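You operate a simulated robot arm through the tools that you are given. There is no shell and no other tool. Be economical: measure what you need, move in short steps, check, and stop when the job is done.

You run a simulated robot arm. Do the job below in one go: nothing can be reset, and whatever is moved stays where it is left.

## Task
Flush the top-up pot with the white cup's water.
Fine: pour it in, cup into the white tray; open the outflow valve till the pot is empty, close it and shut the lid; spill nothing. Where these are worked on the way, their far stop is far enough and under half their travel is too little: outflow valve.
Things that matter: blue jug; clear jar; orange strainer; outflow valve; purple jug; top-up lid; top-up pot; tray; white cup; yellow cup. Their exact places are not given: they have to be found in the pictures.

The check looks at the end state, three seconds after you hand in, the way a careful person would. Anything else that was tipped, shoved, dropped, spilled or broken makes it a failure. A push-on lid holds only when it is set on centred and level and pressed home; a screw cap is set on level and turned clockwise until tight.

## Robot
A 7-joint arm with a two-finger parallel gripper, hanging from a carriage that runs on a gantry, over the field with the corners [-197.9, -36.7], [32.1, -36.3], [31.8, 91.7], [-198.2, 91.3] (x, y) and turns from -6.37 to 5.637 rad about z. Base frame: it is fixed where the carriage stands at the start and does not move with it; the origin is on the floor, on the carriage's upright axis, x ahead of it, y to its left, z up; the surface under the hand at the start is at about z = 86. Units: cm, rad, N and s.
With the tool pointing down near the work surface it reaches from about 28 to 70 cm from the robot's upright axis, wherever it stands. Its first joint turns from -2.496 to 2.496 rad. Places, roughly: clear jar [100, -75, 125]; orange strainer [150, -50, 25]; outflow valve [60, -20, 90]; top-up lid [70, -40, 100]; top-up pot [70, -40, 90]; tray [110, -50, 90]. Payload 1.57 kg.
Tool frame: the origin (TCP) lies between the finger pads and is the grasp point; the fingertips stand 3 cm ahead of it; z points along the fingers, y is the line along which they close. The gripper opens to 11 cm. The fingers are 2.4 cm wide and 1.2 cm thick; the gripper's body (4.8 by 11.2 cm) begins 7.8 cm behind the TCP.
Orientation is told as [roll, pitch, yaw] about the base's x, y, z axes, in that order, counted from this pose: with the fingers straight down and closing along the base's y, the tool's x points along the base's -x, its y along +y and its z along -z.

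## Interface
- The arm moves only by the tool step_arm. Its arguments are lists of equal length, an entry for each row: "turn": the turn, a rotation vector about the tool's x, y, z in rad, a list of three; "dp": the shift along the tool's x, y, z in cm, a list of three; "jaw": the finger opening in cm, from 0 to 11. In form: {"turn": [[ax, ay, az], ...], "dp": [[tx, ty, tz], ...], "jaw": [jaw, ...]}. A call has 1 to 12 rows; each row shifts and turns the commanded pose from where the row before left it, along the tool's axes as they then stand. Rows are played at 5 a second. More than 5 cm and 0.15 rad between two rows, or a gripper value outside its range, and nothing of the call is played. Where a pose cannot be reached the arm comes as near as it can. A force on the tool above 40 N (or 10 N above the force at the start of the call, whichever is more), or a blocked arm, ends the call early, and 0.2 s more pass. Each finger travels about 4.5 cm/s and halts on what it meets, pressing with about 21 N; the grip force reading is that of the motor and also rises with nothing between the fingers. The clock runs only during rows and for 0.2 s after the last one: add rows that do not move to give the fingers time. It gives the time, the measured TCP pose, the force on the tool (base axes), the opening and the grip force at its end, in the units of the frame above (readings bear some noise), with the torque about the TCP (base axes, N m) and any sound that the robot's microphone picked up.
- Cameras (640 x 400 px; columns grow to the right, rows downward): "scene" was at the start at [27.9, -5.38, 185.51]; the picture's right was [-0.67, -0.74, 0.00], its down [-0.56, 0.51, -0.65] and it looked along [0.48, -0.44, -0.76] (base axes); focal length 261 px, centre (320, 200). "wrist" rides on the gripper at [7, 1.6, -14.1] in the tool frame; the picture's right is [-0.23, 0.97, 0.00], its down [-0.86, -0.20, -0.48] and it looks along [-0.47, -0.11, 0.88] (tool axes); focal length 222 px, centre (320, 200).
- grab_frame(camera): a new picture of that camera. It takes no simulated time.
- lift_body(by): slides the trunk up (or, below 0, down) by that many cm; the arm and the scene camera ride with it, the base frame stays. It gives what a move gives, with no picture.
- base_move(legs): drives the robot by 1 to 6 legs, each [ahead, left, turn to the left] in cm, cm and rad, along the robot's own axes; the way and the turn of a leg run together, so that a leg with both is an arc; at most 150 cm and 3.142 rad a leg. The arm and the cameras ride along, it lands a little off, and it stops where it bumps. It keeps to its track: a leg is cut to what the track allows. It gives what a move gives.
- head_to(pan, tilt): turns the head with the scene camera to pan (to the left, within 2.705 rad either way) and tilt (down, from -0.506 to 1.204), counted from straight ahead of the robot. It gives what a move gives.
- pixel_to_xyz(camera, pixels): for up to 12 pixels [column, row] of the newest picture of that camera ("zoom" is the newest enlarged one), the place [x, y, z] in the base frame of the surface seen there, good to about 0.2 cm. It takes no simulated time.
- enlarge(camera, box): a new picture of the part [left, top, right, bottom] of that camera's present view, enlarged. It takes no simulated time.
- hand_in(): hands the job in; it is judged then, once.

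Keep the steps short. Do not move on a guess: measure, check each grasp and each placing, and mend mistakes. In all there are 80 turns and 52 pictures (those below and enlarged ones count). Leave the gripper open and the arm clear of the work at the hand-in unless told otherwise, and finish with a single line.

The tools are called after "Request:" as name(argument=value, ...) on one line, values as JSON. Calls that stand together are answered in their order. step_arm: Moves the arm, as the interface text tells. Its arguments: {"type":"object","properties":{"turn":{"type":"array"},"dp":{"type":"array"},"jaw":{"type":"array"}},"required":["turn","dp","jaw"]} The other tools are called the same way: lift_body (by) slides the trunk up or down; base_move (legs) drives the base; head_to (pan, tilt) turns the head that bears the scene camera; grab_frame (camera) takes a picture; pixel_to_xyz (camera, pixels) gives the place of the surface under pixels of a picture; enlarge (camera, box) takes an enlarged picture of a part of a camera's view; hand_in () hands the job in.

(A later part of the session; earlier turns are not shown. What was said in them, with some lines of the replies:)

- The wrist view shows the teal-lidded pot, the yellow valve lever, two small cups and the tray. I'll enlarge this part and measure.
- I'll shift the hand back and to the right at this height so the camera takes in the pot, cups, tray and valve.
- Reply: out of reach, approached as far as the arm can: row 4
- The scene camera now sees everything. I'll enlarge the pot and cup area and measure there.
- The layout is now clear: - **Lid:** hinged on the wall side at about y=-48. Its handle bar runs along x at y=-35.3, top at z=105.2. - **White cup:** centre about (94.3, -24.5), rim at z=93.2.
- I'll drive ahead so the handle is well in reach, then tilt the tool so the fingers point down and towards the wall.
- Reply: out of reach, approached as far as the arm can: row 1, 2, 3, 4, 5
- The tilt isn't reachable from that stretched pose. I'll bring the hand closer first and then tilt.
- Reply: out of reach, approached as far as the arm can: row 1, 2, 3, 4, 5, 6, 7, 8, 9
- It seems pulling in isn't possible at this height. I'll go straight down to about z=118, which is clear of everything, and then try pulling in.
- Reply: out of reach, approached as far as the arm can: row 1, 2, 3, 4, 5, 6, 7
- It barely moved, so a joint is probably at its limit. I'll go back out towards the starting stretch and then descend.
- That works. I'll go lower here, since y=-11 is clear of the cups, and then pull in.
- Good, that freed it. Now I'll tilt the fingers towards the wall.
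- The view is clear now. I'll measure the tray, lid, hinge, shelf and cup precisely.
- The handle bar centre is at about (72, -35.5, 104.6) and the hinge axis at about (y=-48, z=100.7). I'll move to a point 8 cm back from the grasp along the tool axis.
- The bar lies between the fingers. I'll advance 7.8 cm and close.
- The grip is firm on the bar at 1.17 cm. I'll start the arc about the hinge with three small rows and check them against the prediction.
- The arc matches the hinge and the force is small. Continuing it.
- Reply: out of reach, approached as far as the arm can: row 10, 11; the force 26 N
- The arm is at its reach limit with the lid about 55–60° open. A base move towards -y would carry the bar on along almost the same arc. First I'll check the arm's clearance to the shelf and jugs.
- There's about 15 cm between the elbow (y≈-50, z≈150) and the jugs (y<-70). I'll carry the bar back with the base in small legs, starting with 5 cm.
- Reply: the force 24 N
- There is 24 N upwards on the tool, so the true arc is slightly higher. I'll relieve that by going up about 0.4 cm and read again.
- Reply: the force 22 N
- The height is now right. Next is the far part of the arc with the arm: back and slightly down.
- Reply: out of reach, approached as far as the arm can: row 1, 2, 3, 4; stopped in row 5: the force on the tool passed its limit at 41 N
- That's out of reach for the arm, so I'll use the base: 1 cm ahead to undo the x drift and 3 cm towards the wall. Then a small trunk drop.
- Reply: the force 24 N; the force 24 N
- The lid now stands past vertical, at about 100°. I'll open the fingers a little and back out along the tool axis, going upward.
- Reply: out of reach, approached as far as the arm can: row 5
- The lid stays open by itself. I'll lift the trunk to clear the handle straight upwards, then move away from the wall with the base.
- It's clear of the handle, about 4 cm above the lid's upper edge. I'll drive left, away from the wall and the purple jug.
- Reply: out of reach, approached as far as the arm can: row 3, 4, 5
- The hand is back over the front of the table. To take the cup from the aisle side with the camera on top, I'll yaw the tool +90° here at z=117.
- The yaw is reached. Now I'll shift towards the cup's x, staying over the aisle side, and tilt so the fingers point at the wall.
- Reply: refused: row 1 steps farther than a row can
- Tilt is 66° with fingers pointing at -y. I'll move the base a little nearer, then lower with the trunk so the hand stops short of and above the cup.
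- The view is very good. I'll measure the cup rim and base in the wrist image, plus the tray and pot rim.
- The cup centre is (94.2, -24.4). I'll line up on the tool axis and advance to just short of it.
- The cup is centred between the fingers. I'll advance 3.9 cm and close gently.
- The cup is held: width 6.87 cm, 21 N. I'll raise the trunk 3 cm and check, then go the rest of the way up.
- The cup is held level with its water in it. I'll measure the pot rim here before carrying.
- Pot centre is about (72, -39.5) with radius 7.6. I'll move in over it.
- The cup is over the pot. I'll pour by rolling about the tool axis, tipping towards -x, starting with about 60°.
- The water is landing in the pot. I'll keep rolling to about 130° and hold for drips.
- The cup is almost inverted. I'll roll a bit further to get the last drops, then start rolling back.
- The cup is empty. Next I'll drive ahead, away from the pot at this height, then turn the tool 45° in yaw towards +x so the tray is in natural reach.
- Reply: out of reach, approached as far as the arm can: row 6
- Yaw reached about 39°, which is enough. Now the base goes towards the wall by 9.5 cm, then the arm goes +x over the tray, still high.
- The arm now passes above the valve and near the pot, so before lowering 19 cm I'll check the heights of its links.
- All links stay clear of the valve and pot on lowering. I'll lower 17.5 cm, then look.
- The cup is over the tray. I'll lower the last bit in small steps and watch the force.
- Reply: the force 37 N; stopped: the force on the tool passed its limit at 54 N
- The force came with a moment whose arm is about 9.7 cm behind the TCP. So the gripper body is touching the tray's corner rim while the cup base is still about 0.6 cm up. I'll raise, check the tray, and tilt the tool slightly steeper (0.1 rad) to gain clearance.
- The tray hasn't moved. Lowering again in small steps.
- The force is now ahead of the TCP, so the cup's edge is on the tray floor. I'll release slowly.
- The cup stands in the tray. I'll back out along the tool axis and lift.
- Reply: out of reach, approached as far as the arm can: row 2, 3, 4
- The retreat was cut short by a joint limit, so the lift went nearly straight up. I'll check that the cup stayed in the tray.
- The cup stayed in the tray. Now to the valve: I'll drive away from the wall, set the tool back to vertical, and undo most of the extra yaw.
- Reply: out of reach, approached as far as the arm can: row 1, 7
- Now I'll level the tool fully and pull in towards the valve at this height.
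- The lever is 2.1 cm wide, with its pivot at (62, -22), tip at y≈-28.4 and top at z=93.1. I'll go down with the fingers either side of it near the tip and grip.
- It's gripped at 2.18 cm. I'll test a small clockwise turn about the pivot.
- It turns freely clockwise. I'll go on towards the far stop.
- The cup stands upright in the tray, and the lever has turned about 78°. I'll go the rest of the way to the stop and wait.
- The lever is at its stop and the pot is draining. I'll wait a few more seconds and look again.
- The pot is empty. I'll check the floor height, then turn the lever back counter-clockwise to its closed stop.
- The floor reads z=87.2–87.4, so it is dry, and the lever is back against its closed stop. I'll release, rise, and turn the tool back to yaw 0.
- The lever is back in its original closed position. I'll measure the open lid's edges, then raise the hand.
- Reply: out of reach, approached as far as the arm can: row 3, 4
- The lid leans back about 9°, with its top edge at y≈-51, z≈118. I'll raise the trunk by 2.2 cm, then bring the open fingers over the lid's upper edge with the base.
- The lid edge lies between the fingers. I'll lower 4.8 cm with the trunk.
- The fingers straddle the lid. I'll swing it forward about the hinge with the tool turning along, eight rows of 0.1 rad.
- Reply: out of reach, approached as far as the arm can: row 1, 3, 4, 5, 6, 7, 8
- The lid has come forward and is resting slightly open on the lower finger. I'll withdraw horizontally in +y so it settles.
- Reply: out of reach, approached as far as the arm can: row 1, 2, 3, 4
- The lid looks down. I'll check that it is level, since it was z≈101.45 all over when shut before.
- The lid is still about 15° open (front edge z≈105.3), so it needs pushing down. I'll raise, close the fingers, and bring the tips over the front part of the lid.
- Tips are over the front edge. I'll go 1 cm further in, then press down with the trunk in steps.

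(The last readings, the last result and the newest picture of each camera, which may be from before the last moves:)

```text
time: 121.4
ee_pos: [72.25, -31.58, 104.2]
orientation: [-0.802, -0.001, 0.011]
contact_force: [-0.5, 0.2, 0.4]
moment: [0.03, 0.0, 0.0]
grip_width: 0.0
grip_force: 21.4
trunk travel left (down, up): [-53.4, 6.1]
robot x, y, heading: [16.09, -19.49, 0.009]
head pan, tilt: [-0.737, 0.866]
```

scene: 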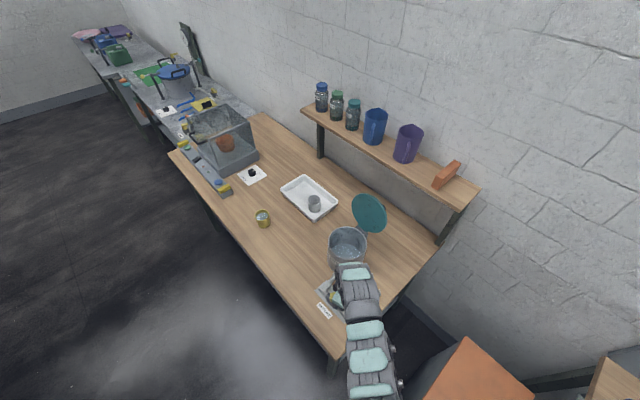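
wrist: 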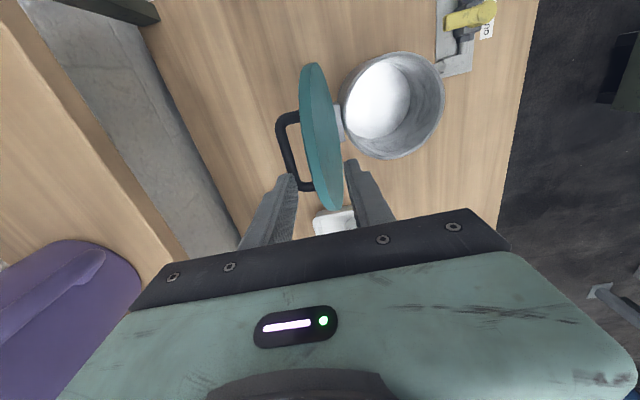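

There's still no contact where I'd expect the shut lid. I'll look.

Request:
enlarge(camera="scene", box=[270, 220, 370, 320])

Request:
pixel_to_xyz(camera="zoom", pixels=[[140, 260], [160, 330], [200, 360], [260, 340], [300, 200], [250, 170], [190, 240], [240, 310], [100, 240], [330, 250]])

```text
4.00 times, centred on (320, 270) of scene
```

zoom: 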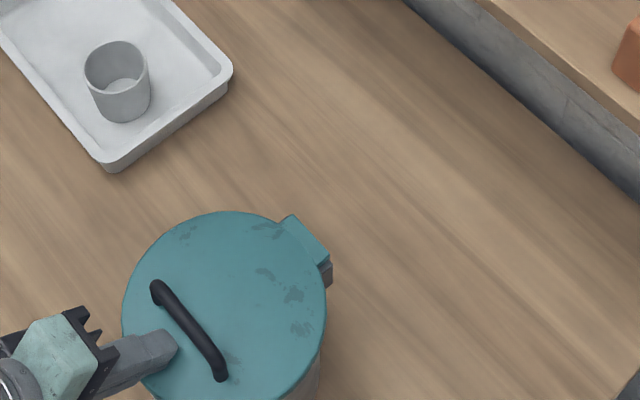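

```text
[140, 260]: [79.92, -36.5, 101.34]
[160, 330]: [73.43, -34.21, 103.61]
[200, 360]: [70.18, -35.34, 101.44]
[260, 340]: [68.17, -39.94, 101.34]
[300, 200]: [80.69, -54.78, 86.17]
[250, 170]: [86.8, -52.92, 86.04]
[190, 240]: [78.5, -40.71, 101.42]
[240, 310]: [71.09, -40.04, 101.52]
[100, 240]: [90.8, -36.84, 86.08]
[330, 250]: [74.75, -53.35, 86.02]
```

The lid reads z=101.3–101.5 everywhere, as it did at the start, so it swung shut slowly by itself. I'll give one light press to confirm, then lift away.

Request:
lift_body(by=-0.4)

Request:
lift_body(by=6.4)

Request:
base_move(legs=[[0, 30, 0]])

Request:
step_arm(turn=[[0, 0, 0], [0, 0, 0], [0, 0, 0], [0, 0, 0], [0, 0, 0], [0, 0, 0]], dp=[[0, 0, 0], [0, 0, 0], [0, 0, 0], [0, 0, 0], [0, 0, 0], [0, 0, 0]], jaw=[3, 6, 9, 10, 10, 10])

Request:
grab_frame(camera="scene")

```text
time: 121.9
ee_pos: [72.29, -31.54, 104.11]
orientation: [-0.809, -0.002, 0.009]
contact_force: [-6.2, 5.1, 12.5]
moment: [-0.01, 0.17, -0.05]
grip_width: 0.0
grip_force: 21.7
trunk travel left (down, up): [-53.0, 6.5]
robot x, y, heading: [15.75, -19.45, 0.012]
head pan, tilt: [-0.737, 0.866]
stopped: the force on the tool passed its limit at 42 N (the readings are from after the stop); the commanded pose is now the measured one
```

```text
time: 122.9
ee_pos: [72.21, -31.71, 110.45]
orientation: [-0.808, -0.003, 0.009]
contact_force: [-0.3, 0.1, 0.5]
moment: [0.01, -0.02, -0.02]
grip_width: 0.01
grip_force: 20.9
trunk travel left (down, up): [-59.4, 0.1]
robot x, y, heading: [15.81, -19.62, 0.009]
head pan, tilt: [-0.737, 0.866]
```

```text
time: 125.0
ee_pos: [72.0, -2.01, 110.51]
orientation: [-0.806, -0.002, 0.007]
contact_force: [-0.3, 0.3, 0.1]
moment: [0.0, -0.02, -0.02]
grip_width: 0.01
grip_force: 21.1
trunk travel left (down, up): [-59.4, 0.1]
robot x, y, heading: [15.36, 10.31, 0.009]
head pan, tilt: [-0.737, 0.866]
```

```text
time: 126.4
ee_pos: [72.05, -2.02, 110.51]
orientation: [-0.807, 0.0, 0.008]
contact_force: [1.4, -0.8, 0.0]
moment: [0.0, 0.04, -0.02]
grip_width: 10.04
grip_force: 0.1
trunk travel left (down, up): [-59.4, 0.1]
robot x, y, heading: [15.61, 10.13, 0.003]
head pan, tilt: [-0.737, 0.866]
```

```text
3 pictures are left
```

scene: 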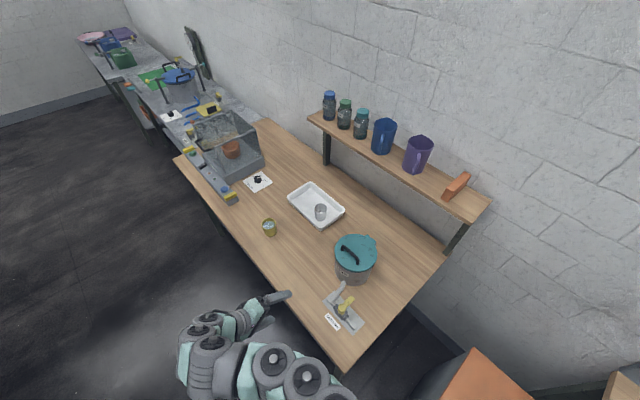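

The press met a firm stop, so the lid is seated. One last close look at the pot, valve and tray.

Request:
enlarge(camera="scene", box=[250, 170, 410, 340])

Request:
pixel_to_xyz(camera="scene", pixels=[[340, 250], [365, 245], [358, 265], [370, 255], [345, 309], [350, 300]])

```text
2.35 times, centred on (330, 255) of scene
```

zoom: 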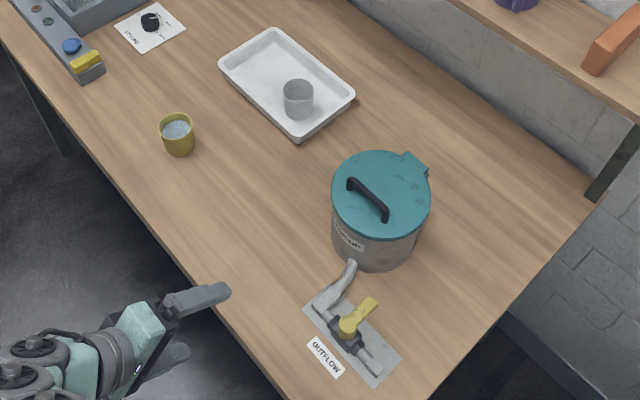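

```text
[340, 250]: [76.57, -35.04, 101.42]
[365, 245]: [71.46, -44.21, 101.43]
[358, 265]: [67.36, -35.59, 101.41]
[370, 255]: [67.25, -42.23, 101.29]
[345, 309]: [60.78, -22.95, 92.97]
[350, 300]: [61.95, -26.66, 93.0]
```

The lid is level and shut, the valve is closed, the cup stands in the tray, and I see nothing spilled. Handing in.

Request:
hand_in()

```text
The job is handed in.
```

The top-up pot was flushed with the white cup's water and is empty, the outflow valve and lid are shut, the cup stands in the white tray, I saw no spills, and the job is handed in.
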